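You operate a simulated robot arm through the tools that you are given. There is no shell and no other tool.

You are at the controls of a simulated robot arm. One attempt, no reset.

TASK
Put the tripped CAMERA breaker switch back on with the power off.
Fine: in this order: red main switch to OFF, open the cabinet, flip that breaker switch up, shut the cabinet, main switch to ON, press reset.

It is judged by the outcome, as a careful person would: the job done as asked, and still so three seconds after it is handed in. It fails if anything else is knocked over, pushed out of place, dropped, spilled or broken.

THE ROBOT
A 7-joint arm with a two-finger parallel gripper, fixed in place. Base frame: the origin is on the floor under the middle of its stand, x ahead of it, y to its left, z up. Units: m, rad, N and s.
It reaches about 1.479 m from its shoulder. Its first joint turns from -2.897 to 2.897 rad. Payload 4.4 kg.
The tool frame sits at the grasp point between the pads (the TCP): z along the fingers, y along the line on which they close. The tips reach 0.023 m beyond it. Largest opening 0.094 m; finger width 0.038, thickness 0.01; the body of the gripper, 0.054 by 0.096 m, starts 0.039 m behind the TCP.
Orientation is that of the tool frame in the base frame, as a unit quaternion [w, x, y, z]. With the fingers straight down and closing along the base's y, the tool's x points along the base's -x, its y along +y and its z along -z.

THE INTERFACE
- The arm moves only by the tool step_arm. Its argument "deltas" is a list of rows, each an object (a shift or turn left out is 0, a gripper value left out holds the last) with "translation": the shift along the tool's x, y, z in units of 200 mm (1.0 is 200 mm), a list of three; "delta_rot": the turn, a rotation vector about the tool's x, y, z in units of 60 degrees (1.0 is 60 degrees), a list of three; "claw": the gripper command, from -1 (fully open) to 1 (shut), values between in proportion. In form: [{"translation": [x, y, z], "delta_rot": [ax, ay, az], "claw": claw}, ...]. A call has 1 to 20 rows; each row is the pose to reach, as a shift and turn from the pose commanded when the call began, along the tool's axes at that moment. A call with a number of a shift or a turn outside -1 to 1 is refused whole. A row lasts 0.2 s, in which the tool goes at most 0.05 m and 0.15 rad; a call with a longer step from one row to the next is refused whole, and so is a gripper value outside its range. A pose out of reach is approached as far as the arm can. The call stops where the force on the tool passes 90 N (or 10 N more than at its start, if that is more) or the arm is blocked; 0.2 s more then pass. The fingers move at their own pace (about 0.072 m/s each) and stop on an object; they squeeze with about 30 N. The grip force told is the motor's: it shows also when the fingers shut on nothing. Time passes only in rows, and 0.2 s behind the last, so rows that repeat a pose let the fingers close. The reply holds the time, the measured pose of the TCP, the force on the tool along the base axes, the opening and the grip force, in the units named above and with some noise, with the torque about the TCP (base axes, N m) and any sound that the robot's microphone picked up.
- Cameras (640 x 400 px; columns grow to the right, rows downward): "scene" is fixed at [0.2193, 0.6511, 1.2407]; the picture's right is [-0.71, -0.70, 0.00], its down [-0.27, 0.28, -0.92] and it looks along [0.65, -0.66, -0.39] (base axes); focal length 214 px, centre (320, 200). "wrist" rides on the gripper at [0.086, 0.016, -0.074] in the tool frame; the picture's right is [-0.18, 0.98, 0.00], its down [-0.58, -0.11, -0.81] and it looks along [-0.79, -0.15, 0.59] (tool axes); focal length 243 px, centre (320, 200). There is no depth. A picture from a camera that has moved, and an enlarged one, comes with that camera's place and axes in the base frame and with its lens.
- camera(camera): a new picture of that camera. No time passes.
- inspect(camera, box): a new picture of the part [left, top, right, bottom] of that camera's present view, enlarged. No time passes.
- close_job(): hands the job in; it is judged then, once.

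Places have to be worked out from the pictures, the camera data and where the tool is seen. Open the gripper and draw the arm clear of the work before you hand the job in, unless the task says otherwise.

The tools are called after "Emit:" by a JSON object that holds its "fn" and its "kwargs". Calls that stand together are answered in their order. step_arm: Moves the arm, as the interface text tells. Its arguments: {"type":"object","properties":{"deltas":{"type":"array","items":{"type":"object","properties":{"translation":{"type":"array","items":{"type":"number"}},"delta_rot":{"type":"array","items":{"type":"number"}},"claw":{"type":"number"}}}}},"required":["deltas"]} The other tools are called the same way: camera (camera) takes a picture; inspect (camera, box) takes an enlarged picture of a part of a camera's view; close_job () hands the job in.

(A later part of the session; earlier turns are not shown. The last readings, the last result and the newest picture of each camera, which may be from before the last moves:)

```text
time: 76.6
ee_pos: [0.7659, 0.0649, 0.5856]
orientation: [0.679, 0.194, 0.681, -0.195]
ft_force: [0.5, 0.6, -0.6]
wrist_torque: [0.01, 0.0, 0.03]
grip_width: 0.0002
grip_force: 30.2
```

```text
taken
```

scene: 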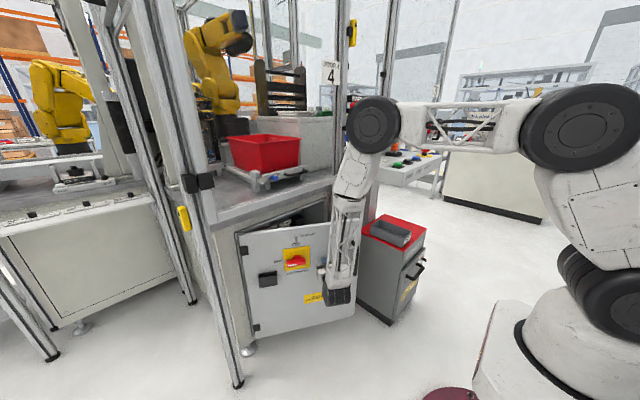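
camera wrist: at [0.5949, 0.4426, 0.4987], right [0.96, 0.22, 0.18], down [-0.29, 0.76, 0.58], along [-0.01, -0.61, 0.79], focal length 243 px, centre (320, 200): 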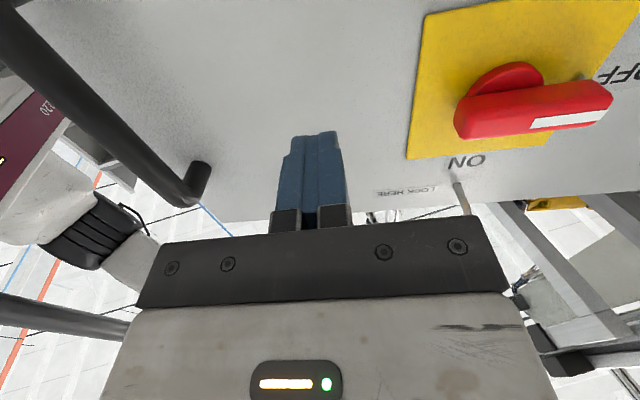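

Emit:
{"fn": "step_arm", "kwargs": {"deltas": [{"translation": [0, -0.001, 0.0775], "delta_rot": [-0.0417, 0, 0]}, {"translation": [0, 0.001, 0.155], "delta_rot": [-0.0833, 0, 0]}, {"translation": [0, 0.0067, 0.2325], "delta_rot": [-0.125, 0, 0]}, {"translation": [0, 0.0157, 0.309], "delta_rot": [-0.1667, 0, 0]}, {"translation": [0, 0.028, 0.3857], "delta_rot": [-0.2083, 0, 0]}, {"translation": [0, 0.0437, 0.4616], "delta_rot": [-0.25, 0, 0]}, {"translation": [0, 0.0627, 0.537], "delta_rot": [-0.2917, 0, 0]}, {"translation": [0, 0.0848, 0.611], "delta_rot": [-0.3333, 0, 0]}, {"translation": [0, 0.11, 0.684], "delta_rot": [-0.375, 0, 0]}, {"translation": [0, 0.139, 0.756], "delta_rot": [-0.4167, 0, 0]}, {"translation": [0, 0.1705, 0.827], "delta_rot": [-0.4583, 0, 0]}, {"translation": [0, 0.2053, 0.896], "delta_rot": [-0.5, 0, 0]}]}}

Emit:
{"fn": "inspect", "kwargs": {"camera": "scene", "box": [220, 180, 400, 340]}}

Emit:
{"fn": "camera", "kwargs": {"camera": "wrist"}}

```text
time: 79.2
ee_pos: [0.9391, 0.0071, 0.5855]
orientation: [0.706, 0.012, 0.708, -0.013]
ft_force: [0.0, -0.1, -0.2]
wrist_torque: [0.0, -0.02, 0.03]
grip_width: 0.0001
grip_force: 30.5
```

```text
2.50 times, centred on (310, 260) of scene
camera zoom: at [0.2193, 0.6511, 1.2407], right [-0.71, -0.7, 0.0], down [-0.27, 0.28, -0.92], along [0.65, -0.66, -0.39], focal length 536 px, centre (345, 50)
```

zoom: 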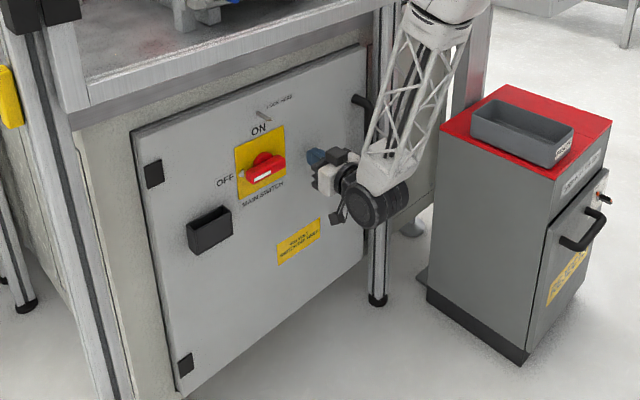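

```text
taken
camera wrist: at [0.8641, 0.0244, 0.4997], right [0.03, 0.98, 0.18], down [-0.81, -0.08, 0.58], along [0.59, -0.17, 0.79], focal length 243 px, centre (320, 200)
```

wrist: 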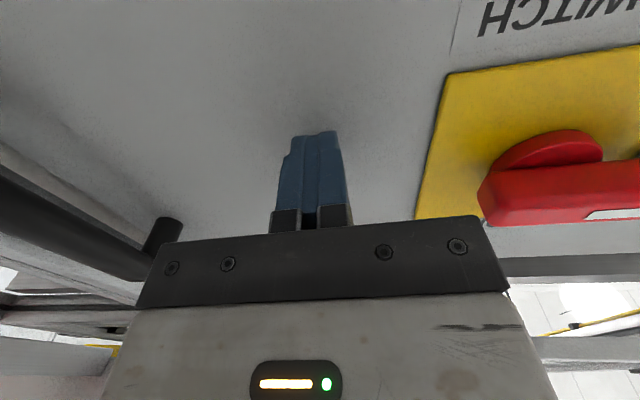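

Almost shut. I push slowly straight in until I feel firm resistance.

Emit:
{"fn": "step_arm", "kwargs": {"deltas": [{"translation": [0, 0, 0.02]}, {"translation": [0, 0, 0.04]}, {"translation": [0, 0, 0.055]}, {"translation": [0, 0, 0.07]}, {"translation": [0, 0, 0.08]}, {"translation": [0, 0, 0.09]}, {"translation": [0, 0, 0.1]}]}}

Emit:
{"fn": "inspect", "kwargs": {"camera": "scene", "box": [220, 180, 400, 340]}}

```text
time: 80.2
ee_pos: [0.9479, 0.0062, 0.5863]
orientation: [0.706, 0.011, 0.708, -0.012]
ft_force: [-37.2, -0.4, 24.0]
wrist_torque: [0.19, -0.77, 0.26]
grip_width: 0.0004
grip_force: 30.0
stopped in row 4: the force on the tool passed its limit at 109 N (the readings are from after the stop); the commanded pose is now the measured one
```

```text
2.50 times, centred on (310, 260) of scene
camera zoom: at [0.2193, 0.6511, 1.2407], right [-0.71, -0.7, 0.0], down [-0.27, 0.28, -0.92], along [0.65, -0.66, -0.39], focal length 536 px, centre (345, 50)
```

zoom: 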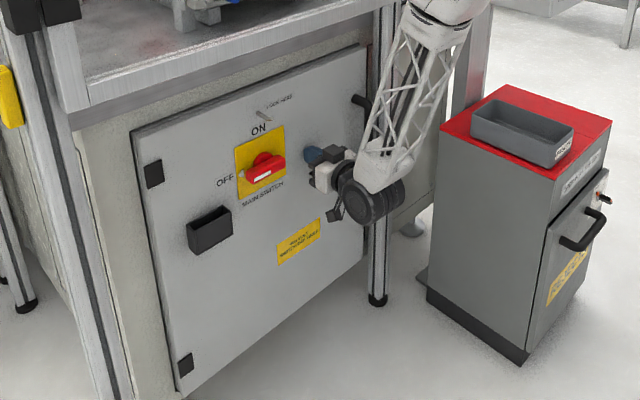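

Door is shut (tip stopped at x≈0.971 with a firm 109 N). I back off, then set up in front of the switch with roll −90° so I can turn it +90° back to ON with joint margin.

Emit:
{"fn": "step_arm", "kwargs": {"deltas": [{"translation": [0, 0, -0.12]}, {"translation": [0, 0, -0.3]}, {"translation": [-0.03, 0.1, -0.48], "claw": -0.2}, {"translation": [-0.07, 0.25, -0.6]}, {"translation": [-0.11, 0.4, -0.67]}, {"translation": [-0.15, 0.55, -0.72]}, {"translation": [-0.17, 0.62, -0.72]}]}}

Emit:
{"fn": "inspect", "kwargs": {"camera": "scene", "box": [255, 200, 345, 290]}}

```text
time: 81.8
ee_pos: [0.8093, 0.1361, 0.6221]
orientation: [0.706, 0.011, 0.708, -0.012]
ft_force: [-0.6, 0.3, 0.0]
wrist_torque: [0.0, 0.02, -0.01]
grip_width: 0.0566
grip_force: 0.0
```

```text
4.44 times, centred on (300, 245) of scene
camera zoom: at [0.2193, 0.6511, 1.2407], right [-0.71, -0.7, 0.0], down [-0.27, 0.28, -0.92], along [0.65, -0.66, -0.39], focal length 953 px, centre (409, 0)
```

zoom: 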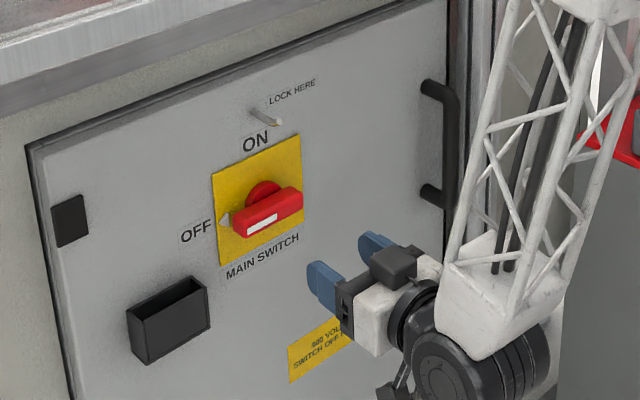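

The door sits exactly where it was at the start. Now I straighten the small yaw and roll to −90°, centring on the pivot (y≈0.1245, z≈0.621).

Emit:
{"fn": "step_arm", "kwargs": {"deltas": [{"translation": [0.005, -0.055, 0], "delta_rot": [-0.031, 0, 0]}]}}

Emit:
{"fn": "step_arm", "kwargs": {"deltas": [{"delta_rot": [0, 0, -0.14]}, {"delta_rot": [0, 0, -0.28]}, {"delta_rot": [0, 0, -0.42]}, {"delta_rot": [0, 0, -0.56]}, {"delta_rot": [0, 0, -0.7]}, {"delta_rot": [0, 0, -0.84]}, {"delta_rot": [0, 0, -0.98]}]}}

Emit:
{"fn": "step_arm", "kwargs": {"deltas": [{"delta_rot": [0, 0, -0.13]}, {"delta_rot": [0, 0, -0.26]}, {"delta_rot": [0, 0, -0.39]}, {"delta_rot": [0, 0, -0.52]}]}}

Emit:
{"fn": "camera", "kwargs": {"camera": "wrist"}}

Emit:
{"fn": "inspect", "kwargs": {"camera": "scene", "box": [255, 200, 345, 290]}}

```text
time: 82.2
ee_pos: [0.8082, 0.1239, 0.6205]
orientation: [0.706, 0.0, 0.708, 0.0]
ft_force: [-0.2, 0.2, -0.1]
wrist_torque: [-0.01, -0.01, -0.01]
grip_width: 0.0564
grip_force: 0.1
```

```text
time: 83.8
ee_pos: [0.8093, 0.1217, 0.6176]
orientation: [0.615, -0.347, 0.617, -0.348]
ft_force: [0.0, 0.6, 0.0]
wrist_torque: [-0.02, 0.0, -0.02]
grip_width: 0.0562
grip_force: 0.1
```

```text
time: 84.8
ee_pos: [0.81, 0.1232, 0.6174]
orientation: [-0.499, 0.5, -0.501, 0.501]
ft_force: [0.9, -0.3, 0.4]
wrist_torque: [0.04, -0.03, 0.02]
grip_width: 0.0566
grip_force: 0.1
```

```text
taken
camera wrist: at [0.7348, 0.0349, 0.6027], right [0.0, 0.18, -0.98], down [-0.81, 0.58, 0.11], along [0.59, 0.79, 0.15], focal length 243 px, centre (320, 200)
```

wrist: 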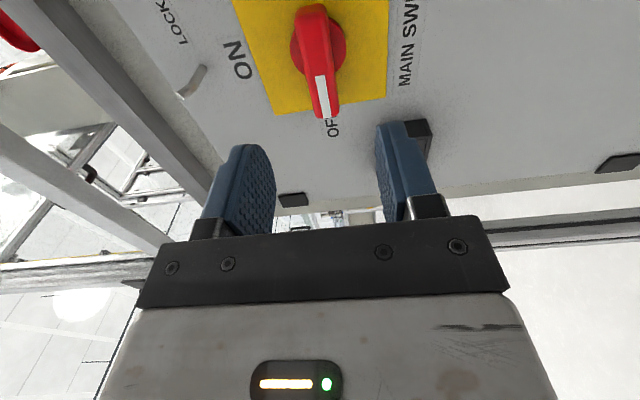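

```text
4.44 times, centred on (300, 245) of scene
camera zoom: at [0.2193, 0.6511, 1.2407], right [-0.71, -0.7, 0.0], down [-0.27, 0.28, -0.92], along [0.65, -0.66, -0.39], focal length 953 px, centre (409, 0)
```

zoom: 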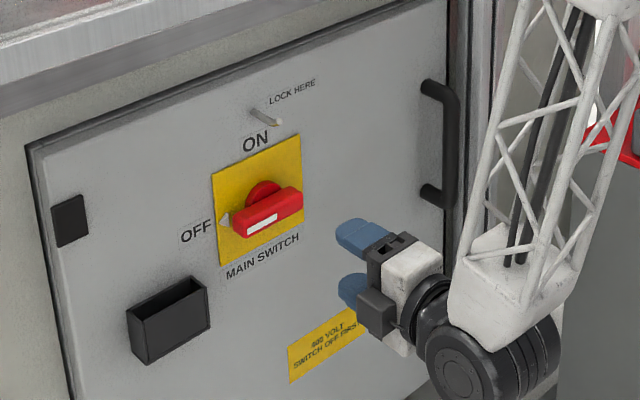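

Emit:
{"fn": "step_arm", "kwargs": {"deltas": [{"translation": [-0.005, -0.0175, 0.15]}, {"translation": [-0.005, -0.0175, 0.3]}, {"translation": [-0.005, -0.0175, 0.45]}, {"translation": [-0.005, -0.0175, 0.585]}]}}

Emit:
{"fn": "camera", "kwargs": {"camera": "wrist"}}

Emit:
{"fn": "inspect", "kwargs": {"camera": "scene", "box": [255, 200, 345, 290]}}

```text
time: 85.8
ee_pos: [0.926, 0.1207, 0.6225]
orientation: [0.499, -0.499, 0.502, -0.5]
ft_force: [0.4, 0.2, -1.5]
wrist_torque: [-0.01, 0.0, -0.02]
grip_width: 0.0566
grip_force: 0.1
```

```text
taken
camera wrist: at [0.8507, 0.0333, 0.6068], right [0.0, 0.18, -0.98], down [-0.81, 0.58, 0.11], along [0.59, 0.79, 0.15], focal length 243 px, centre (320, 200)
```

wrist: 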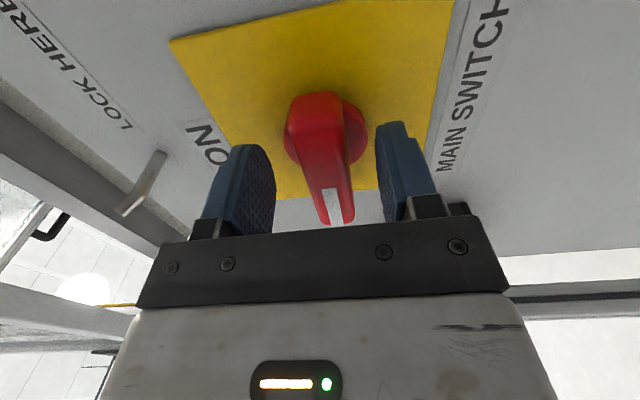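

```text
4.44 times, centred on (300, 245) of scene
camera zoom: at [0.2193, 0.6511, 1.2407], right [-0.71, -0.7, 0.0], down [-0.27, 0.28, -0.92], along [0.65, -0.66, -0.39], focal length 953 px, centre (409, 0)
```

zoom: 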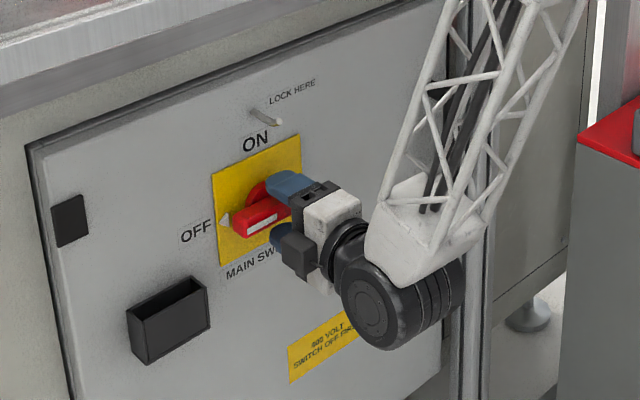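

Lever is between the pads. I shift 3 mm in +y to centre on the pivot and close.

Emit:
{"fn": "step_arm", "kwargs": {"deltas": [{"translation": [-0.015, 0.004, 0], "claw": -0.2}, {"translation": [-0.015, 0.004, 0], "claw": 1}, {"translation": [-0.015, 0.004, 0], "claw": 1}, {"translation": [-0.015, 0.004, 0], "claw": 1}, {"translation": [-0.015, 0.004, 0], "claw": 1}]}}

Emit:
{"fn": "camera", "kwargs": {"camera": "wrist"}}

```text
time: 87.0
ee_pos: [0.9262, 0.125, 0.6206]
orientation: [-0.499, 0.501, -0.501, 0.499]
ft_force: [3.3, 5.3, -26.9]
wrist_torque: [0.2, -0.47, 0.2]
grip_width: 0.0237
grip_force: 45.5
```

```text
taken
camera wrist: at [0.8507, 0.0381, 0.6046], right [-0.01, 0.18, -0.98], down [-0.81, 0.58, 0.11], along [0.59, 0.79, 0.14], focal length 243 px, centre (320, 200)
```

wrist: 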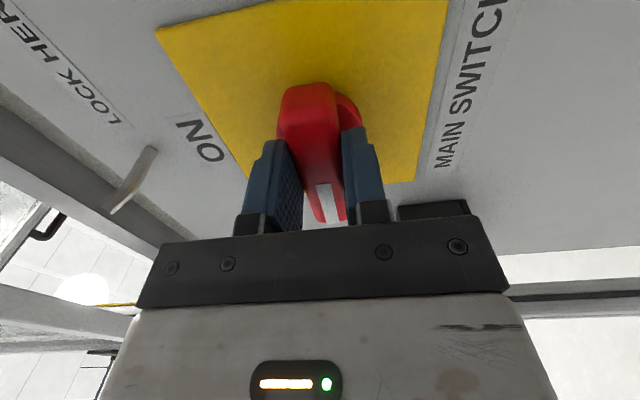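

Gripped (0.0237 m). I turn +z (clockwise seen from the front) about the pivot, with a 1.5 mm drop to relieve the vertical load.

Emit:
{"fn": "step_arm", "kwargs": {"deltas": [{"translation": [0, 0.007, 0], "delta_rot": [0, 0, 0.05], "claw": 1}, {"translation": [0, 0.007, 0], "delta_rot": [0, 0, 0.15]}, {"translation": [0, 0.007, 0], "delta_rot": [0, 0, 0.25]}, {"translation": [0, 0.007, 0], "delta_rot": [0, 0, 0.35]}, {"translation": [0, 0.007, 0], "delta_rot": [0, 0, 0.45]}, {"translation": [0, 0.007, 0], "delta_rot": [0, 0, 0.55]}, {"translation": [0, 0.007, 0], "delta_rot": [0, 0, 0.65]}, {"translation": [0, 0.007, 0], "delta_rot": [0, 0, 0.75]}]}}

Emit:
{"fn": "camera", "kwargs": {"camera": "wrist"}}

```text
time: 88.8
ee_pos: [0.9266, 0.1251, 0.6199]
orientation: [0.653, -0.268, 0.654, -0.272]
ft_force: [-28.8, -61.3, 22.9]
wrist_torque: [-0.1, 0.04, -1.08]
grip_width: 0.0238
grip_force: 44.9
```

```text
taken
camera wrist: at [0.8515, 0.0753, 0.5479], right [0.0, 0.83, -0.56], down [-0.8, 0.34, 0.49], along [0.59, 0.45, 0.67], focal length 243 px, centre (320, 200)
```

wrist: 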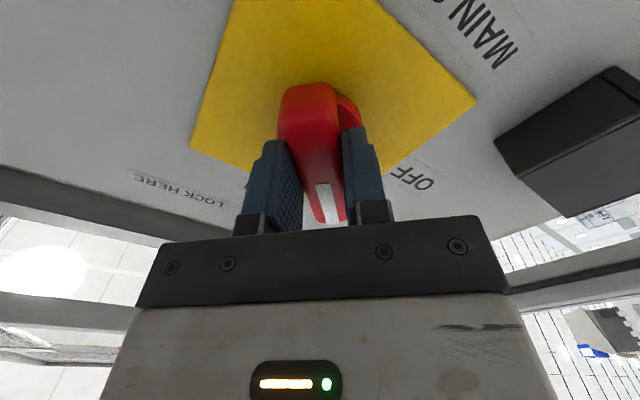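

Halfway (45°). A 61 N side load along −y says to shift ~3 mm in −y; I relieve that and finish the turn.

Emit:
{"fn": "step_arm", "kwargs": {"deltas": [{"translation": [0.007, -0.014, -0.002], "delta_rot": [0, 0, 0.02], "claw": 1}, {"translation": [0.007, -0.014, -0.002], "delta_rot": [0, 0, 0.12]}, {"translation": [0.007, -0.014, -0.002], "delta_rot": [0, 0, 0.22]}, {"translation": [0.007, -0.014, -0.002], "delta_rot": [0, 0, 0.32]}, {"translation": [0.007, -0.014, -0.002], "delta_rot": [0, 0, 0.42]}, {"translation": [0.007, -0.014, -0.002], "delta_rot": [0, 0, 0.52]}, {"translation": [0.007, -0.014, -0.002], "delta_rot": [0, 0, 0.62]}, {"translation": [0.007, -0.014, -0.002], "delta_rot": [0, 0, 0.7]}, {"translation": [0.007, -0.014, -0.002], "delta_rot": [0, 0, 0.76]}]}}

Emit:
{"fn": "camera", "kwargs": {"camera": "wrist"}}

Emit:
{"fn": "inspect", "kwargs": {"camera": "scene", "box": [255, 200, 345, 290]}}

```text
time: 90.8
ee_pos: [0.925, 0.1245, 0.6203]
orientation: [0.706, 0.003, 0.708, 0.003]
ft_force: [15.7, 68.0, -32.3]
wrist_torque: [-2.14, 0.54, 0.37]
grip_width: 0.0242
grip_force: 45.2
```

```text
taken
camera wrist: at [0.8503, 0.1412, 0.5349], right [0.0, 0.98, 0.19], down [-0.8, -0.12, 0.58], along [0.6, -0.16, 0.79], focal length 243 px, centre (320, 200)
```

wrist: 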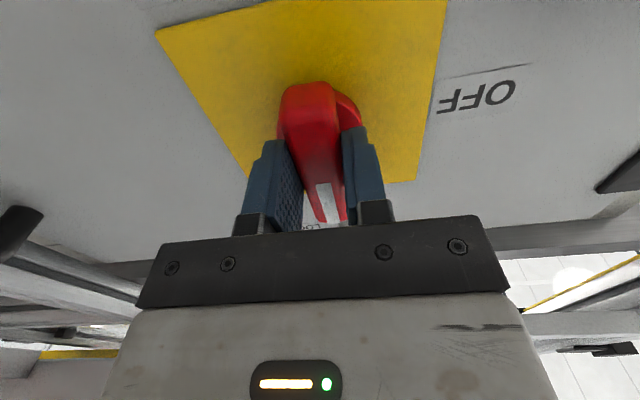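

```text
4.44 times, centred on (300, 245) of scene
camera zoom: at [0.2193, 0.6511, 1.2407], right [-0.71, -0.7, 0.0], down [-0.27, 0.28, -0.92], along [0.65, -0.66, -0.39], focal length 953 px, centre (409, 0)
```

zoom: 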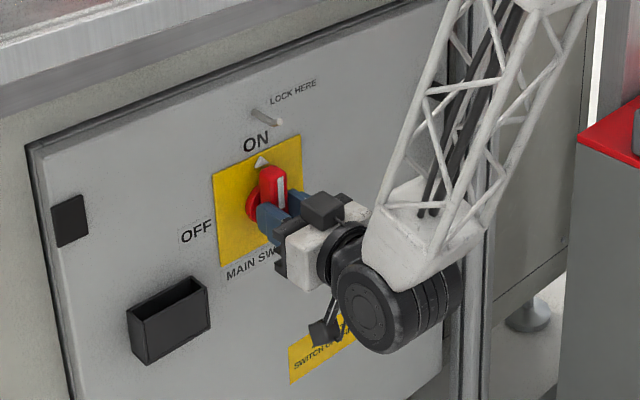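

The lever points to ON and the torque shows it against its stop. I relieve the side load, open the fingers and back out.

Emit:
{"fn": "step_arm", "kwargs": {"deltas": [{"translation": [0.004, 0.015, 0], "claw": 1}, {"translation": [0.004, 0.015, 0], "claw": -0.3}, {"translation": [0.004, 0.015, 0], "claw": -0.3}, {"translation": [0.004, 0.015, 0], "claw": -0.3}, {"translation": [0.004, 0.015, -0.15]}, {"translation": [0.004, 0.015, -0.35]}, {"translation": [0.004, 0.015, -0.55]}, {"translation": [0.004, 0.015, -0.75]}]}}

Emit:
{"fn": "inspect", "kwargs": {"camera": "scene", "box": [255, 200, 345, 290]}}

Emit:
{"fn": "camera", "kwargs": {"camera": "scene"}}

```text
time: 92.6
ee_pos: [0.7774, 0.1276, 0.622]
orientation: [0.706, 0.005, 0.708, 0.003]
ft_force: [0.2, -0.1, -0.5]
wrist_torque: [0.01, -0.01, 0.02]
grip_width: 0.0611
grip_force: 0.0
```

```text
4.44 times, centred on (300, 245) of scene
camera zoom: at [0.2193, 0.6511, 1.2407], right [-0.71, -0.7, 0.0], down [-0.27, 0.28, -0.92], along [0.65, -0.66, -0.39], focal length 953 px, centre (409, 0)
```

zoom: 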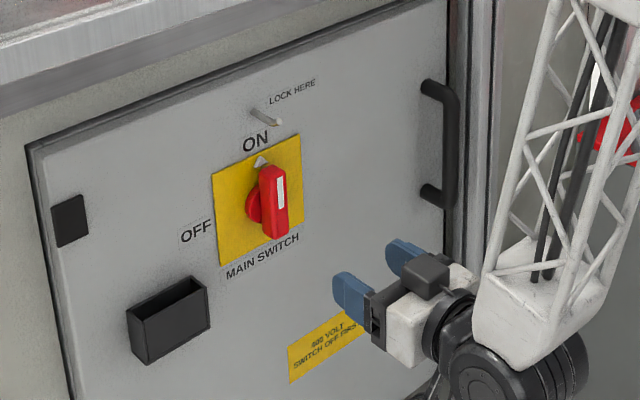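

```text
taken
```

scene: 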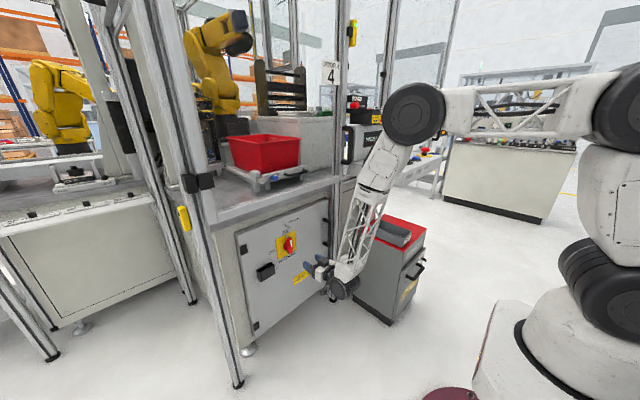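

Main switch is back ON, identical to the starting picture. Next is RESET: I withdraw and rise to look at the operator desk.

Emit:
{"fn": "step_arm", "kwargs": {"deltas": [{"translation": [-0.05, 0, -0.2]}, {"translation": [-0.15, 0, -0.4]}, {"translation": [-0.25, 0, -0.6]}, {"translation": [-0.4, 0, -0.75]}, {"translation": [-0.6, 0, -0.85]}, {"translation": [-0.8, 0, -0.95]}, {"translation": [-1.0, 0, -1.0]}]}}

Emit:
{"fn": "step_arm", "kwargs": {"deltas": [{"translation": [-0.2, -0.05, 0]}, {"translation": [-0.4, -0.1, 0]}, {"translation": [-0.6, -0.15, 0]}, {"translation": [-0.8, -0.2, 0]}, {"translation": [-1.0, -0.25, 0]}]}}

Emit:
{"fn": "camera", "kwargs": {"camera": "scene"}}

Emit:
{"fn": "inspect", "kwargs": {"camera": "scene", "box": [320, 80, 460, 200]}}

```text
time: 94.2
ee_pos: [0.5754, 0.1251, 0.8227]
orientation: [0.706, 0.005, 0.708, 0.002]
ft_force: [1.1, 0.0, -0.2]
wrist_torque: [0.01, -0.01, 0.01]
grip_width: 0.0612
grip_force: 0.1
```

```text
time: 95.4
ee_pos: [0.5763, 0.0742, 1.0192]
orientation: [0.706, 0.004, 0.708, 0.003]
ft_force: [0.3, -0.1, -0.6]
wrist_torque: [-0.01, 0.0, 0.0]
grip_width: 0.0612
grip_force: 0.0
```

```text
taken
```

scene: 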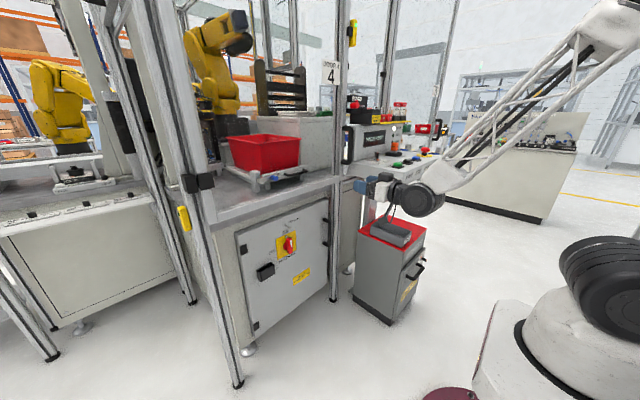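

```text
3.33 times, centred on (390, 140) of scene
camera zoom: at [0.2193, 0.6511, 1.2407], right [-0.71, -0.7, 0.0], down [-0.27, 0.28, -0.92], along [0.65, -0.66, -0.39], focal length 715 px, centre (87, 400)
```

zoom: 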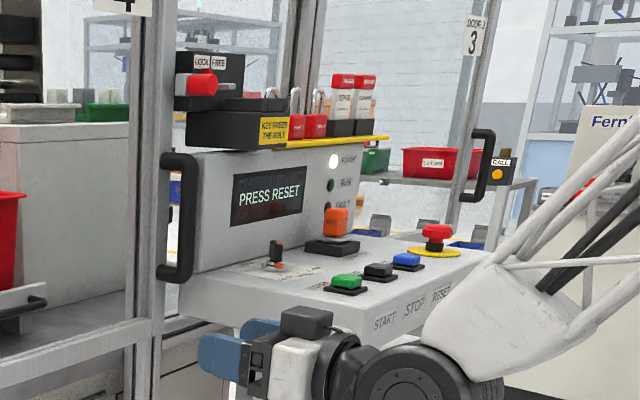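

The display now reads "PRESS RESET". I rise, pitch the tool straight down and move over toward the desk for a look at the blue RESET button.

Emit:
{"fn": "step_arm", "kwargs": {"deltas": [{"translation": [-0.14, -0.05, 0], "delta_rot": [0, 0.14, 0]}, {"translation": [-0.29, -0.1, 0], "delta_rot": [0, 0.28, 0]}, {"translation": [-0.43, -0.15, 0], "delta_rot": [0, 0.42, 0]}, {"translation": [-0.57, -0.2, 0], "delta_rot": [0, 0.56, 0]}, {"translation": [-0.71, -0.25, 0], "delta_rot": [0, 0.7, 0]}, {"translation": [-0.86, -0.3, 0], "delta_rot": [0, 0.84, 0]}, {"translation": [-1.0, -0.35, 0], "delta_rot": [0, 0.98, 0]}]}}

Emit:
{"fn": "step_arm", "kwargs": {"deltas": [{"translation": [0, -0.1, 0], "delta_rot": [0, 0.13, 0]}, {"translation": [0, -0.2, 0], "delta_rot": [0, 0.26, 0]}, {"translation": [0, -0.3, 0], "delta_rot": [0, 0.39, 0]}, {"translation": [0, -0.4, 0], "delta_rot": [0, 0.52, 0]}]}}

Emit:
{"fn": "camera", "kwargs": {"camera": "wrist"}}

Emit:
{"fn": "camera", "kwargs": {"camera": "scene"}}

```text
time: 97.0
ee_pos: [0.6058, -0.0147, 1.1358]
orientation: [0.392, -0.053, 0.913, -0.101]
ft_force: [-1.6, 0.8, -1.3]
wrist_torque: [-0.06, -0.09, -0.02]
grip_width: 0.0611
grip_force: 0.0
out of reach, approached as far as the arm can: row 5, 6, 7
```

```text
time: 98.0
ee_pos: [0.5601, -0.0736, 0.9941]
orientation: [0.115, -0.003, 0.99, -0.078]
ft_force: [-2.3, -0.7, -3.4]
wrist_torque: [0.01, -0.15, 0.02]
grip_width: 0.0613
grip_force: 0.1
out of reach, approached as far as the arm can: row 1, 2, 3, 4
```

```text
taken
camera wrist: at [0.4572, -0.0481, 1.0437], right [0.19, 0.97, -0.11], down [0.38, 0.03, 0.92], along [0.9, -0.22, -0.37], focal length 243 px, centre (320, 200)
```

wrist: 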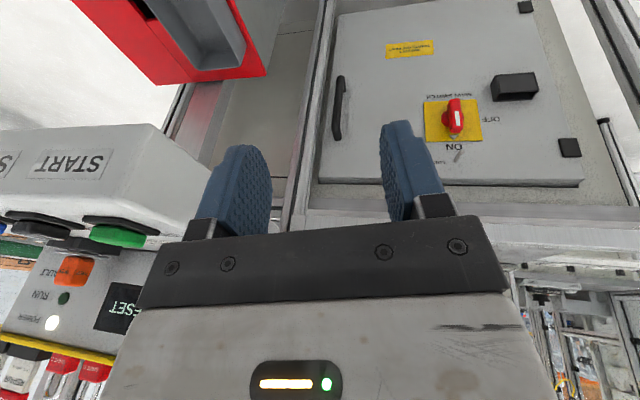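

```text
taken
```

scene: 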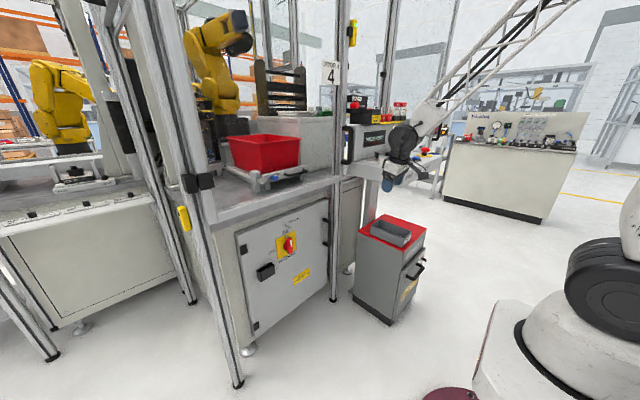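

The tool-down pose was too close in and hit limits. Triangulating the labels: START at y≈−0.30, RESET at y≈−0.50, and button tops near (0.65, −0.50, 1.005). I first move outward/up and straighten the tool to vertical.

Emit:
{"fn": "step_arm", "kwargs": {"deltas": [{"translation": [-0.12, 0.01, -0.12]}, {"translation": [-0.28, 0.02, -0.24], "delta_rot": [-0.03, 0.05, 0]}, {"translation": [-0.48, 0.03, -0.32], "delta_rot": [-0.06, 0.09, 0.002]}, {"translation": [-0.68, 0.045, -0.4], "delta_rot": [-0.1, 0.15, 0.004]}, {"translation": [-0.88, 0.056, -0.476], "delta_rot": [-0.148, 0.217, 0.006]}]}}

Emit:
{"fn": "camera", "kwargs": {"camera": "wrist"}}

Emit:
{"fn": "camera", "kwargs": {"camera": "scene"}}

```text
time: 99.2
ee_pos: [0.6086, -0.0553, 0.9847]
orientation: [0.042, -0.021, 0.995, -0.088]
ft_force: [0.2, -0.2, 1.6]
wrist_torque: [0.03, -0.02, -0.04]
grip_width: 0.0611
grip_force: 0.1
out of reach, approached as far as the arm can: row 1, 2, 3, 4, 5
```

```text
taken
camera wrist: at [0.514, -0.0321, 1.048], right [0.15, 0.98, -0.16], down [0.51, 0.06, 0.86], along [0.85, -0.21, -0.49], focal length 243 px, centre (320, 200)
```

wrist: 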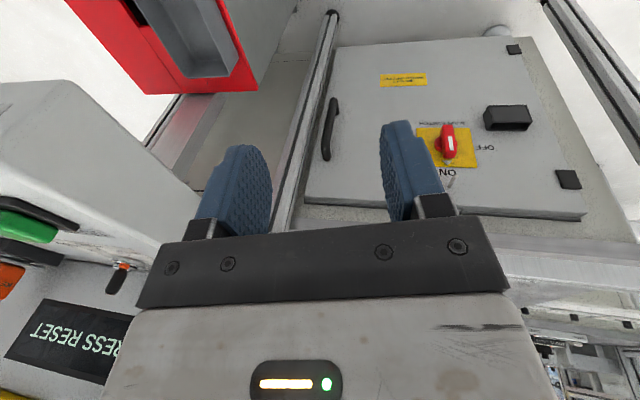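

```text
taken
```

scene: 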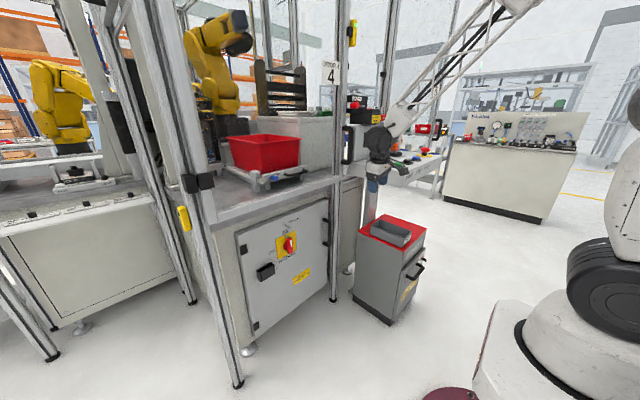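

The local arm branch can't reach tool-down here. I'll retrace: pitch back to horizontal, then follow the early known-good route (rise at 30° pitch, then outward to tool-down).

Emit:
{"fn": "step_arm", "kwargs": {"deltas": [{"delta_rot": [-0.01, -0.14, 0.016]}, {"delta_rot": [-0.02, -0.28, 0.032]}, {"delta_rot": [-0.03, -0.42, 0.048]}, {"delta_rot": [-0.04, -0.56, 0.064]}, {"delta_rot": [-0.05, -0.7, 0.08]}, {"delta_rot": [-0.06, -0.84, 0.096]}, {"delta_rot": [-0.069, -0.98, 0.112]}]}}

```text
time: 101.0
ee_pos: [0.5805, -0.0544, 0.6972]
orientation: [0.276, 0.0, 0.961, 0.0]
ft_force: [-0.6, 0.0, -2.0]
wrist_torque: [0.0, -0.16, -0.01]
grip_width: 0.0611
grip_force: 0.0
stopped in row 7: the arm was blocked; the commanded pose is now the measured one
```

Unexpected: the TCP dropped to z≈0.70. I check both cameras before moving anything.

Emit:
{"fn": "camera", "kwargs": {"camera": "scene"}}

Emit:
{"fn": "camera", "kwargs": {"camera": "wrist"}}

Emit:
{"fn": "inspect", "kwargs": {"camera": "scene", "box": [320, 80, 460, 340]}}

```text
taken
```

scene: 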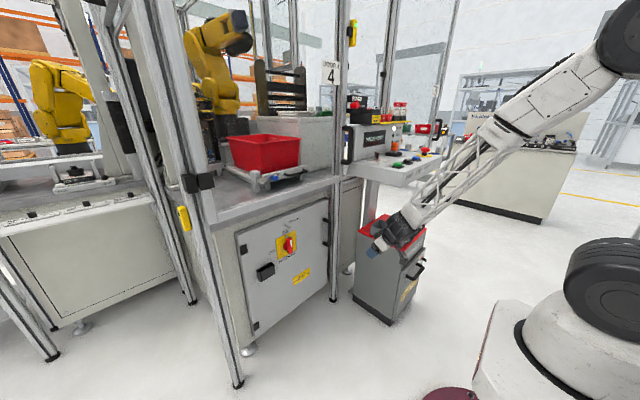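

```text
taken
camera wrist: at [0.467, -0.0394, 0.7144], right [0.15, 0.98, 0.1], down [0.07, -0.11, 0.99], along [0.99, -0.15, -0.08], focal length 243 px, centre (320, 200)
```

wrist: 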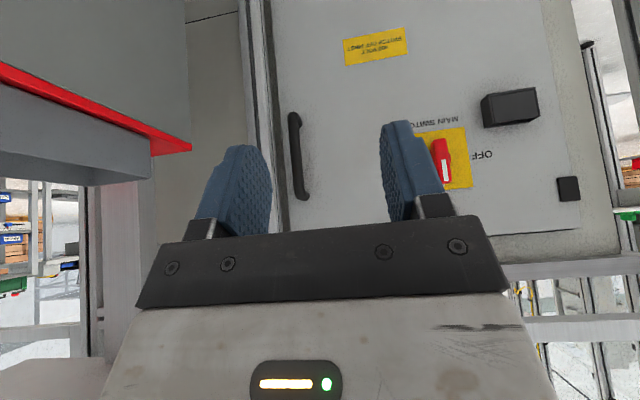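

```text
1.54 times, centred on (390, 210) of scene
camera zoom: at [0.2193, 0.6511, 1.2407], right [-0.71, -0.7, 0.0], down [-0.27, 0.28, -0.92], along [0.65, -0.66, -0.39], focal length 330 px, centre (212, 185)
```

zoom: 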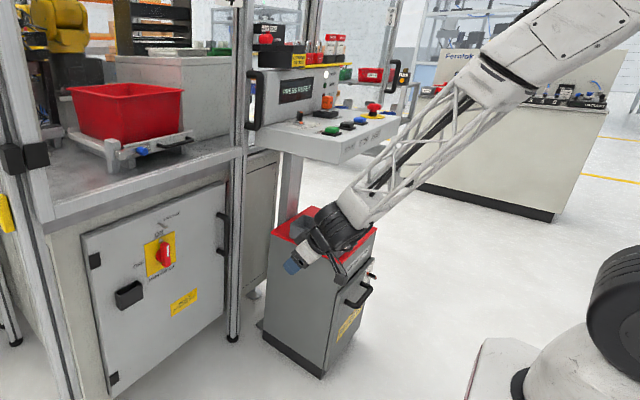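

Nothing was touched; the arm just reconfigured near a wrist singularity. From here I pitch up toward 20° below horizontal and rise a little, to get back to a comfortable configuration.

Emit:
{"fn": "step_arm", "kwargs": {"deltas": [{"translation": [-0.065, 0.025, -0.057], "delta_rot": [0, -0.105, 0]}, {"translation": [-0.13, 0.05, -0.115], "delta_rot": [0, -0.21, 0]}, {"translation": [-0.196, 0.075, -0.172], "delta_rot": [0, -0.316, 0]}, {"translation": [-0.26, 0.1, -0.23], "delta_rot": [0, -0.42, 0]}, {"translation": [-0.327, 0.125, -0.287], "delta_rot": [0, -0.53, 0]}, {"translation": [-0.392, 0.15, -0.344], "delta_rot": [0, -0.633, 0]}]}}

Emit:
{"fn": "camera", "kwargs": {"camera": "scene"}}

```text
time: 102.4
ee_pos: [0.6028, -0.06, 0.7961]
orientation: [0.572, -0.006, 0.82, 0.009]
ft_force: [-0.9, 0.5, -1.0]
wrist_torque: [0.0, -0.02, 0.02]
grip_width: 0.0611
grip_force: 0.0
out of reach, approached as far as the arm can: row 1, 2, 4, 5, 6
```

```text
taken
```

scene: 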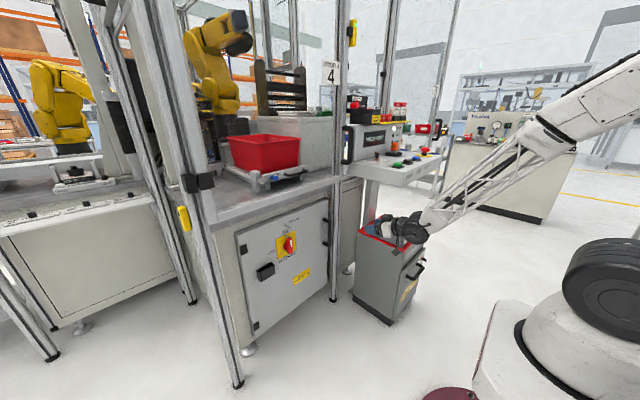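

Back to a clean 20°-down posture. I raise straight up in stages.

Emit:
{"fn": "step_arm", "kwargs": {"deltas": [{"translation": [-0.188, 0.03, -0.069]}, {"translation": [-0.375, 0.06, -0.138]}, {"translation": [-0.563, 0.09, -0.207]}, {"translation": [-0.75, 0.12, -0.276]}, {"translation": [-0.938, 0.15, -0.345]}]}}

Emit:
{"fn": "camera", "kwargs": {"camera": "scene"}}

```text
time: 103.6
ee_pos: [0.6057, -0.0298, 0.9967]
orientation: [0.573, 0.001, 0.82, 0.001]
ft_force: [0.6, -0.3, -0.5]
wrist_torque: [0.0, 0.0, -0.02]
grip_width: 0.0612
grip_force: 0.0
```

```text
taken
```

scene: 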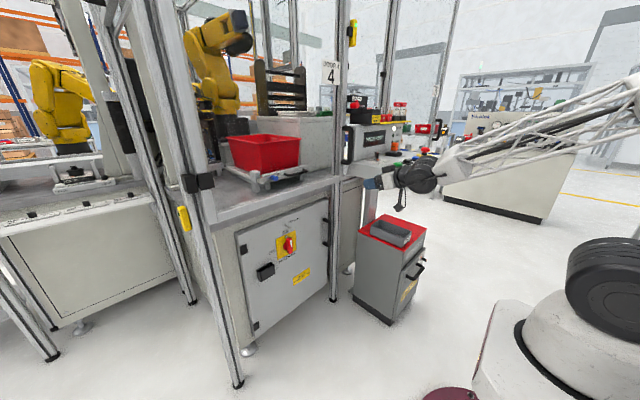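

Clean motion now, and the arm is in its original configuration. I continue up to z≈1.2 and begin pitching down.

Emit:
{"fn": "step_arm", "kwargs": {"deltas": [{"translation": [-0.188, 0, -0.069], "delta_rot": [0, 0.05, 0]}, {"translation": [-0.375, 0, -0.138], "delta_rot": [0, 0.1, 0]}, {"translation": [-0.563, 0, -0.207], "delta_rot": [0, 0.15, 0]}, {"translation": [-0.75, 0, -0.276], "delta_rot": [0, 0.2, 0]}, {"translation": [-0.938, 0, -0.345], "delta_rot": [0, 0.25, 0]}]}}

Emit:
{"fn": "camera", "kwargs": {"camera": "wrist"}}

Emit:
{"fn": "camera", "kwargs": {"camera": "scene"}}

```text
time: 105.0
ee_pos: [0.4914, -0.0247, 1.2311]
orientation: [0.517, -0.002, 0.856, -0.002]
ft_force: [0.0, -0.9, 0.7]
wrist_torque: [-0.01, 0.03, 0.01]
grip_width: 0.0608
grip_force: 0.0
stopped in row 5: the arm was blocked; the commanded pose is now the measured one
```

```text
taken
camera wrist: at [0.385, -0.0087, 1.1904], right [0.09, 0.98, 0.16], down [-0.44, -0.1, 0.89], along [0.89, -0.15, 0.43], focal length 243 px, centre (320, 200)
```

wrist: 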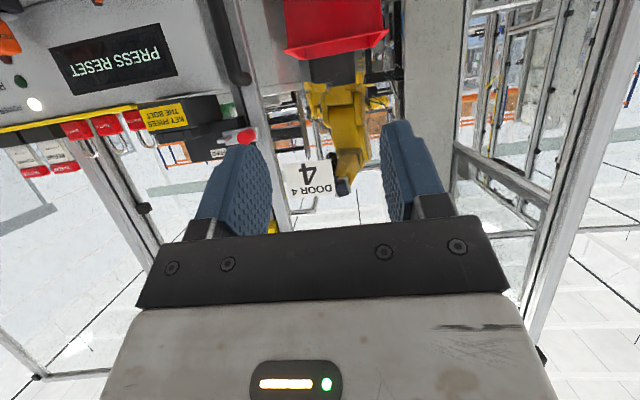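

```text
taken
```

scene: 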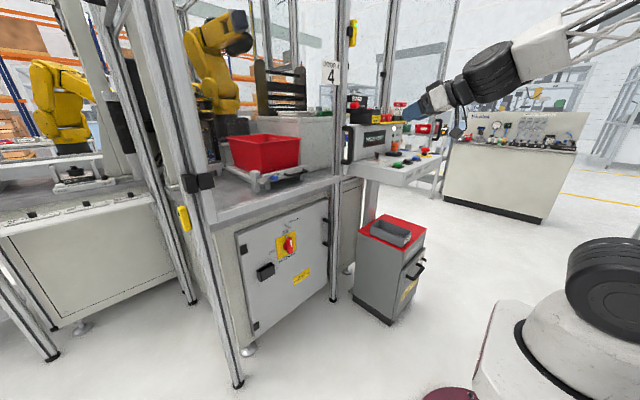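

The arm hopped through a wrist singularity again but ended clear of everything. From here pitching further down moves away from the singularity, so I go outward and pitch down.

Emit:
{"fn": "step_arm", "kwargs": {"deltas": [{"translation": [-0.117, 0, 0.08], "delta_rot": [0, 0.11, 0]}, {"translation": [-0.234, 0, 0.16], "delta_rot": [0, 0.22, 0]}, {"translation": [-0.351, 0, 0.24], "delta_rot": [0, 0.33, 0]}, {"translation": [-0.469, 0, 0.32], "delta_rot": [0, 0.45, 0]}, {"translation": [-0.586, 0, 0.4], "delta_rot": [0, 0.56, 0]}, {"translation": [-0.703, 0, 0.478], "delta_rot": [0, 0.67, 0]}]}}

Emit:
{"fn": "camera", "kwargs": {"camera": "scene"}}

```text
time: 106.4
ee_pos: [0.6407, -0.0227, 1.3145]
orientation: [0.191, -0.001, 0.982, -0.003]
ft_force: [-0.2, 0.4, -0.1]
wrist_torque: [0.0, -0.03, -0.02]
grip_width: 0.0611
grip_force: 0.0
```

```text
taken
```

scene: 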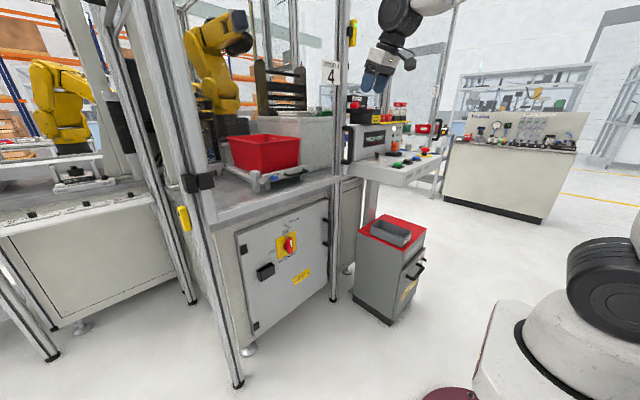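

Emit:
{"fn": "step_arm", "kwargs": {"deltas": [{"translation": [0.028, -0.2, -0.01], "delta_rot": [0, 0.075, 0], "claw": 1}, {"translation": [0.056, -0.4, -0.02], "delta_rot": [0, 0.15, 0]}, {"translation": [0.084, -0.6, -0.033], "delta_rot": [0, 0.22, 0]}, {"translation": [0.11, -0.8, -0.045], "delta_rot": [0, 0.29, 0]}, {"translation": [0.139, -1.0, -0.056], "delta_rot": [0, 0.367, 0]}]}}

Emit:
{"fn": "camera", "kwargs": {"camera": "wrist"}}

Emit:
{"fn": "inspect", "kwargs": {"camera": "scene", "box": [320, 60, 460, 200]}}

```text
time: 107.6
ee_pos: [0.6128, -0.2258, 1.3144]
orientation: [0.001, 0.0, 1.0, -0.004]
ft_force: [-0.3, 0.0, 0.3]
wrist_torque: [0.0, 0.0, -0.04]
grip_width: 0.0002
grip_force: 30.0
```

```text
taken
camera wrist: at [0.525, -0.2097, 1.3892], right [0.18, 0.98, -0.01], down [0.58, -0.1, 0.81], along [0.79, -0.15, -0.59], focal length 243 px, centre (320, 200)
```

wrist: 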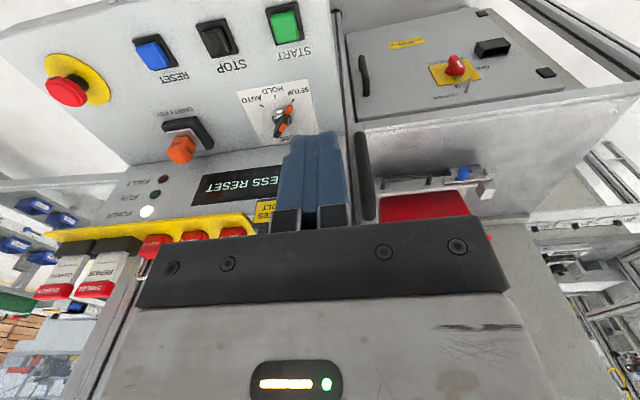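

```text
2.86 times, centred on (390, 130) of scene
camera zoom: at [0.2193, 0.6511, 1.2407], right [-0.71, -0.7, 0.0], down [-0.27, 0.28, -0.92], along [0.65, -0.66, -0.39], focal length 613 px, centre (120, 400)
```

zoom: 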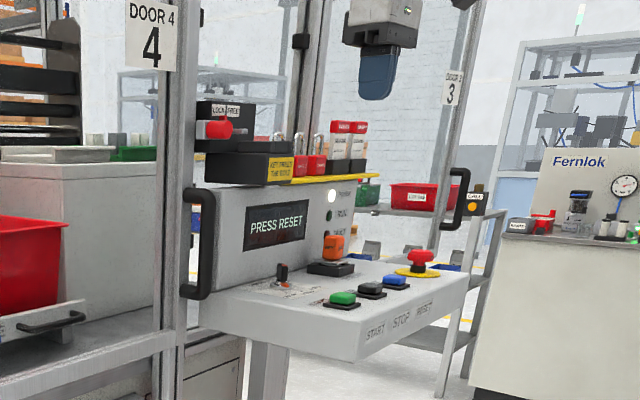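

Clear top view of the desk: blue RESET is distinct from START, STOP and the E-stop. It works out at about (0.637, −0.478, 1.01). I move above it with the fingers closed.

Emit:
{"fn": "step_arm", "kwargs": {"deltas": [{"translation": [-0.02, -0.2, 0.06]}, {"translation": [-0.04, -0.4, 0.12]}, {"translation": [-0.06, -0.6, 0.18]}, {"translation": [-0.08, -0.8, 0.24]}, {"translation": [-0.1, -1.0, 0.3]}]}}

Emit:
{"fn": "step_arm", "kwargs": {"deltas": [{"translation": [-0.02, -0.13, 0.15]}, {"translation": [-0.03, -0.26, 0.3]}]}}

Emit:
{"fn": "camera", "kwargs": {"camera": "wrist"}}

Emit:
{"fn": "inspect", "kwargs": {"camera": "scene", "box": [320, 60, 460, 200]}}

```text
time: 108.8
ee_pos: [0.6303, -0.4242, 1.2556]
orientation: [0.002, -0.002, 1.0, -0.003]
ft_force: [-0.8, 0.8, -0.4]
wrist_torque: [0.01, -0.01, 0.0]
grip_width: 0.0004
grip_force: 30.6
```

```text
time: 109.4
ee_pos: [0.6381, -0.4761, 1.1941]
orientation: [0.002, 0.0, 1.0, -0.004]
ft_force: [-0.5, 0.0, 0.9]
wrist_torque: [0.02, -0.01, 0.01]
grip_width: 0.0
grip_force: 30.0
```

```text
taken
camera wrist: at [0.5509, -0.4606, 1.2691], right [0.18, 0.98, -0.01], down [0.58, -0.1, 0.81], along [0.79, -0.15, -0.59], focal length 243 px, centre (320, 200)
```

wrist: 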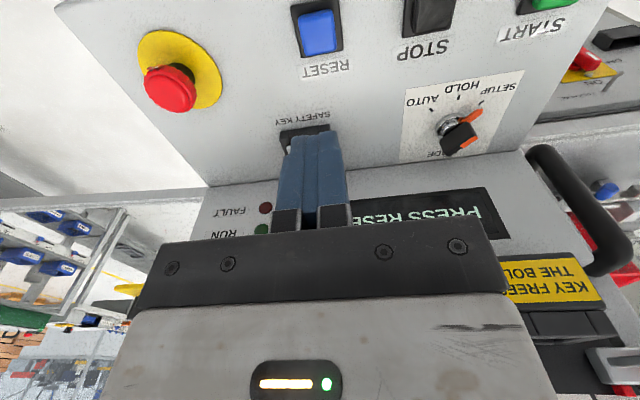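

```text
2.86 times, centred on (390, 130) of scene
camera zoom: at [0.2193, 0.6511, 1.2407], right [-0.71, -0.7, 0.0], down [-0.27, 0.28, -0.92], along [0.65, -0.66, -0.39], focal length 613 px, centre (120, 400)
```

zoom: 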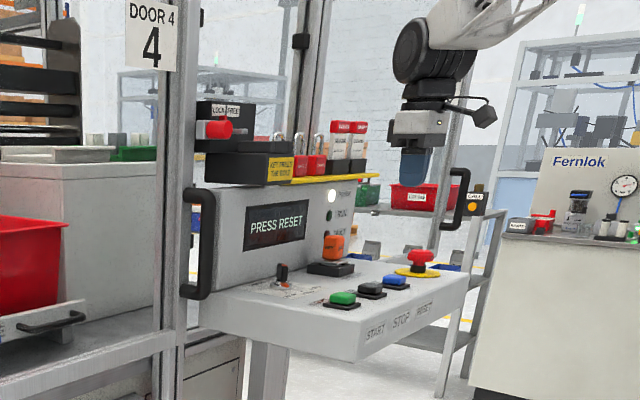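

The button lies exactly on the tool's centre line, top at z≈1.012, y offset −4 mm. I descend to just above it.

Emit:
{"fn": "step_arm", "kwargs": {"deltas": [{"translation": [0, -0.01, 0.15]}, {"translation": [0, -0.0225, 0.3]}, {"translation": [0, -0.0225, 0.45]}, {"translation": [0, -0.0225, 0.58]}, {"translation": [0, -0.0225, 0.68]}]}}

Emit:
{"fn": "camera", "kwargs": {"camera": "wrist"}}

Emit:
{"fn": "inspect", "kwargs": {"camera": "scene", "box": [360, 100, 460, 190]}}

```text
time: 110.6
ee_pos: [0.6388, -0.4809, 1.0573]
orientation: [0.001, 0.0, 1.0, -0.004]
ft_force: [0.1, 0.3, -0.3]
wrist_torque: [-0.01, -0.01, 0.01]
grip_width: 0.0
grip_force: 30.3
```

```text
taken
camera wrist: at [0.5509, -0.465, 1.1321], right [0.18, 0.98, -0.01], down [0.58, -0.1, 0.81], along [0.79, -0.15, -0.59], focal length 243 px, centre (320, 200)
```

wrist: 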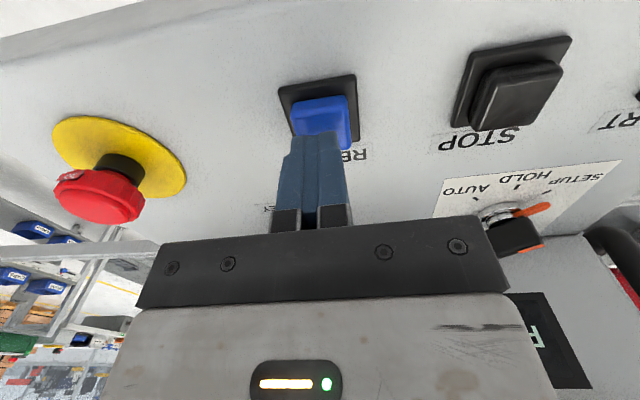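

```text
4.44 times, centred on (410, 145) of scene
camera zoom: at [0.2193, 0.6511, 1.2407], right [-0.71, -0.7, 0.0], down [-0.27, 0.28, -0.92], along [0.65, -0.66, -0.39], focal length 953 px, centre (-80, 444)
```

zoom: 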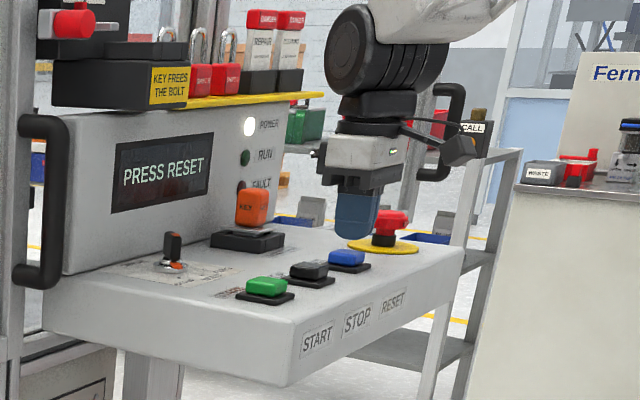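

Emit:
{"fn": "inspect", "kwargs": {"camera": "wrist", "box": [250, 60, 400, 170]}}

Emit:
{"fn": "inspect", "kwargs": {"camera": "scene", "box": [390, 130, 430, 165]}}

```text
3.64 times, centred on (325, 115) of wrist
camera zoom: at [0.5509, -0.465, 1.1321], right [0.18, 0.98, -0.01], down [0.58, -0.1, 0.81], along [0.79, -0.15, -0.59], focal length 882 px, centre (302, 509)
```

zoom: 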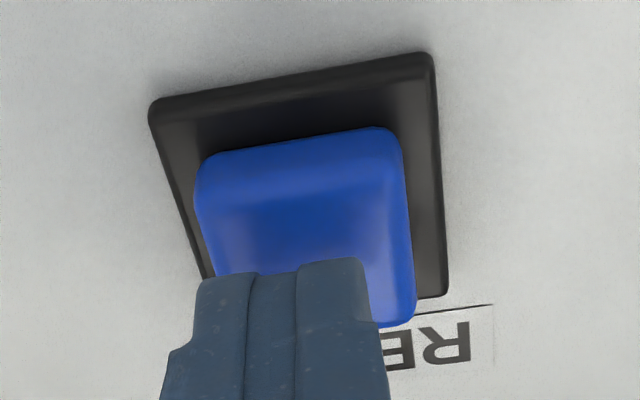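

```text
11.43 times, centred on (410, 148) of scene
camera zoom: at [0.2193, 0.6511, 1.2407], right [-0.71, -0.7, 0.0], down [-0.27, 0.28, -0.92], along [0.65, -0.66, -0.39], focal length 2451 px, centre (-709, 800)
```

zoom: 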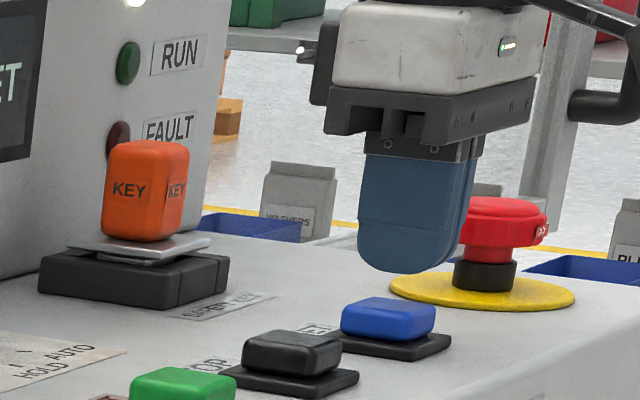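

The tip is centred over RESET to within a few mm. I press down slowly.

Emit:
{"fn": "step_arm", "kwargs": {"deltas": [{"translation": [-0.014, 0, 0.05]}, {"translation": [-0.014, 0, 0.08]}, {"translation": [-0.014, 0, 0.1]}, {"translation": [-0.014, 0, 0.115]}, {"translation": [-0.014, 0, 0.13]}, {"translation": [-0.014, 0, 0.14]}]}}

Emit:
{"fn": "inspect", "kwargs": {"camera": "scene", "box": [330, 90, 450, 190]}}

```text
time: 112.0
ee_pos: [0.6419, -0.4797, 1.0366]
orientation: [0.004, 0.0, 1.0, -0.006]
ft_force: [-10.3, 31.8, 75.7]
wrist_torque: [0.79, 1.23, -0.38]
grip_width: 0.0
grip_force: 29.3
heard: click
```

```text
4.00 times, centred on (390, 140) of scene
camera zoom: at [0.2193, 0.6511, 1.2407], right [-0.71, -0.7, 0.0], down [-0.27, 0.28, -0.92], along [0.65, -0.66, -0.39], focal length 858 px, centre (40, 440)
```

zoom: 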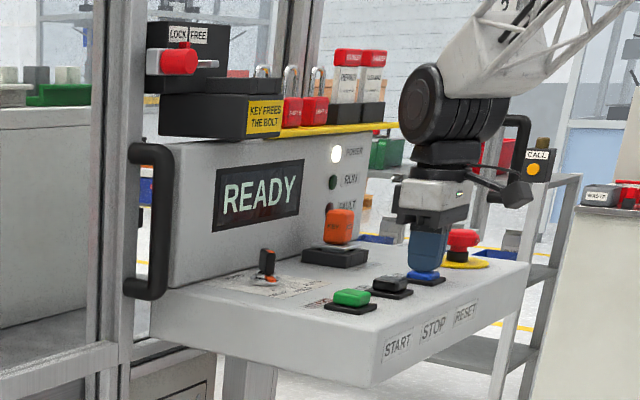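

A click was heard and the display now reads READY. I lift straight up off the button.

Emit:
{"fn": "step_arm", "kwargs": {"deltas": [{"translation": [0, 0, -0.1]}, {"translation": [0, 0, -0.3]}, {"translation": [0, 0, -0.5]}, {"translation": [0, 0, -0.7]}, {"translation": [0, 0, -0.9]}, {"translation": [0, 0, -1.0]}]}}

Emit:
{"fn": "camera", "kwargs": {"camera": "wrist"}}

Emit:
{"fn": "camera", "kwargs": {"camera": "scene"}}

```text
time: 113.4
ee_pos: [0.6383, -0.4807, 1.2273]
orientation: [0.001, -0.001, 1.0, -0.003]
ft_force: [-0.4, -0.2, -1.9]
wrist_torque: [-0.01, 0.02, 0.04]
grip_width: 0.0
grip_force: 29.9
```

```text
taken
camera wrist: at [0.5518, -0.4643, 1.3023], right [0.18, 0.98, -0.01], down [0.58, -0.1, 0.81], along [0.79, -0.15, -0.59], focal length 243 px, centre (320, 200)
```

wrist: 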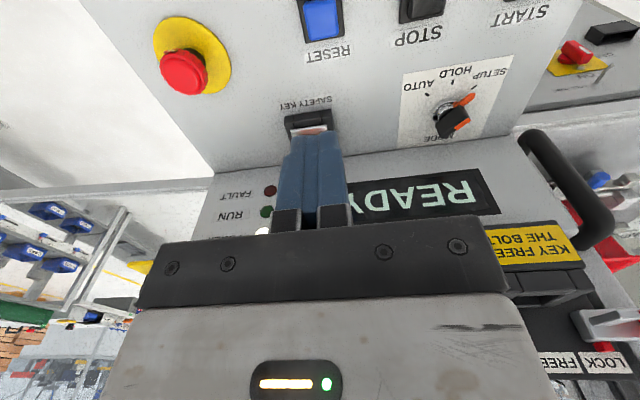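

```text
taken
```

scene: 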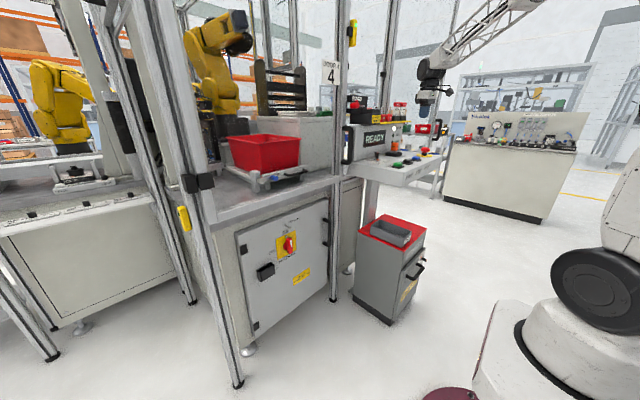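

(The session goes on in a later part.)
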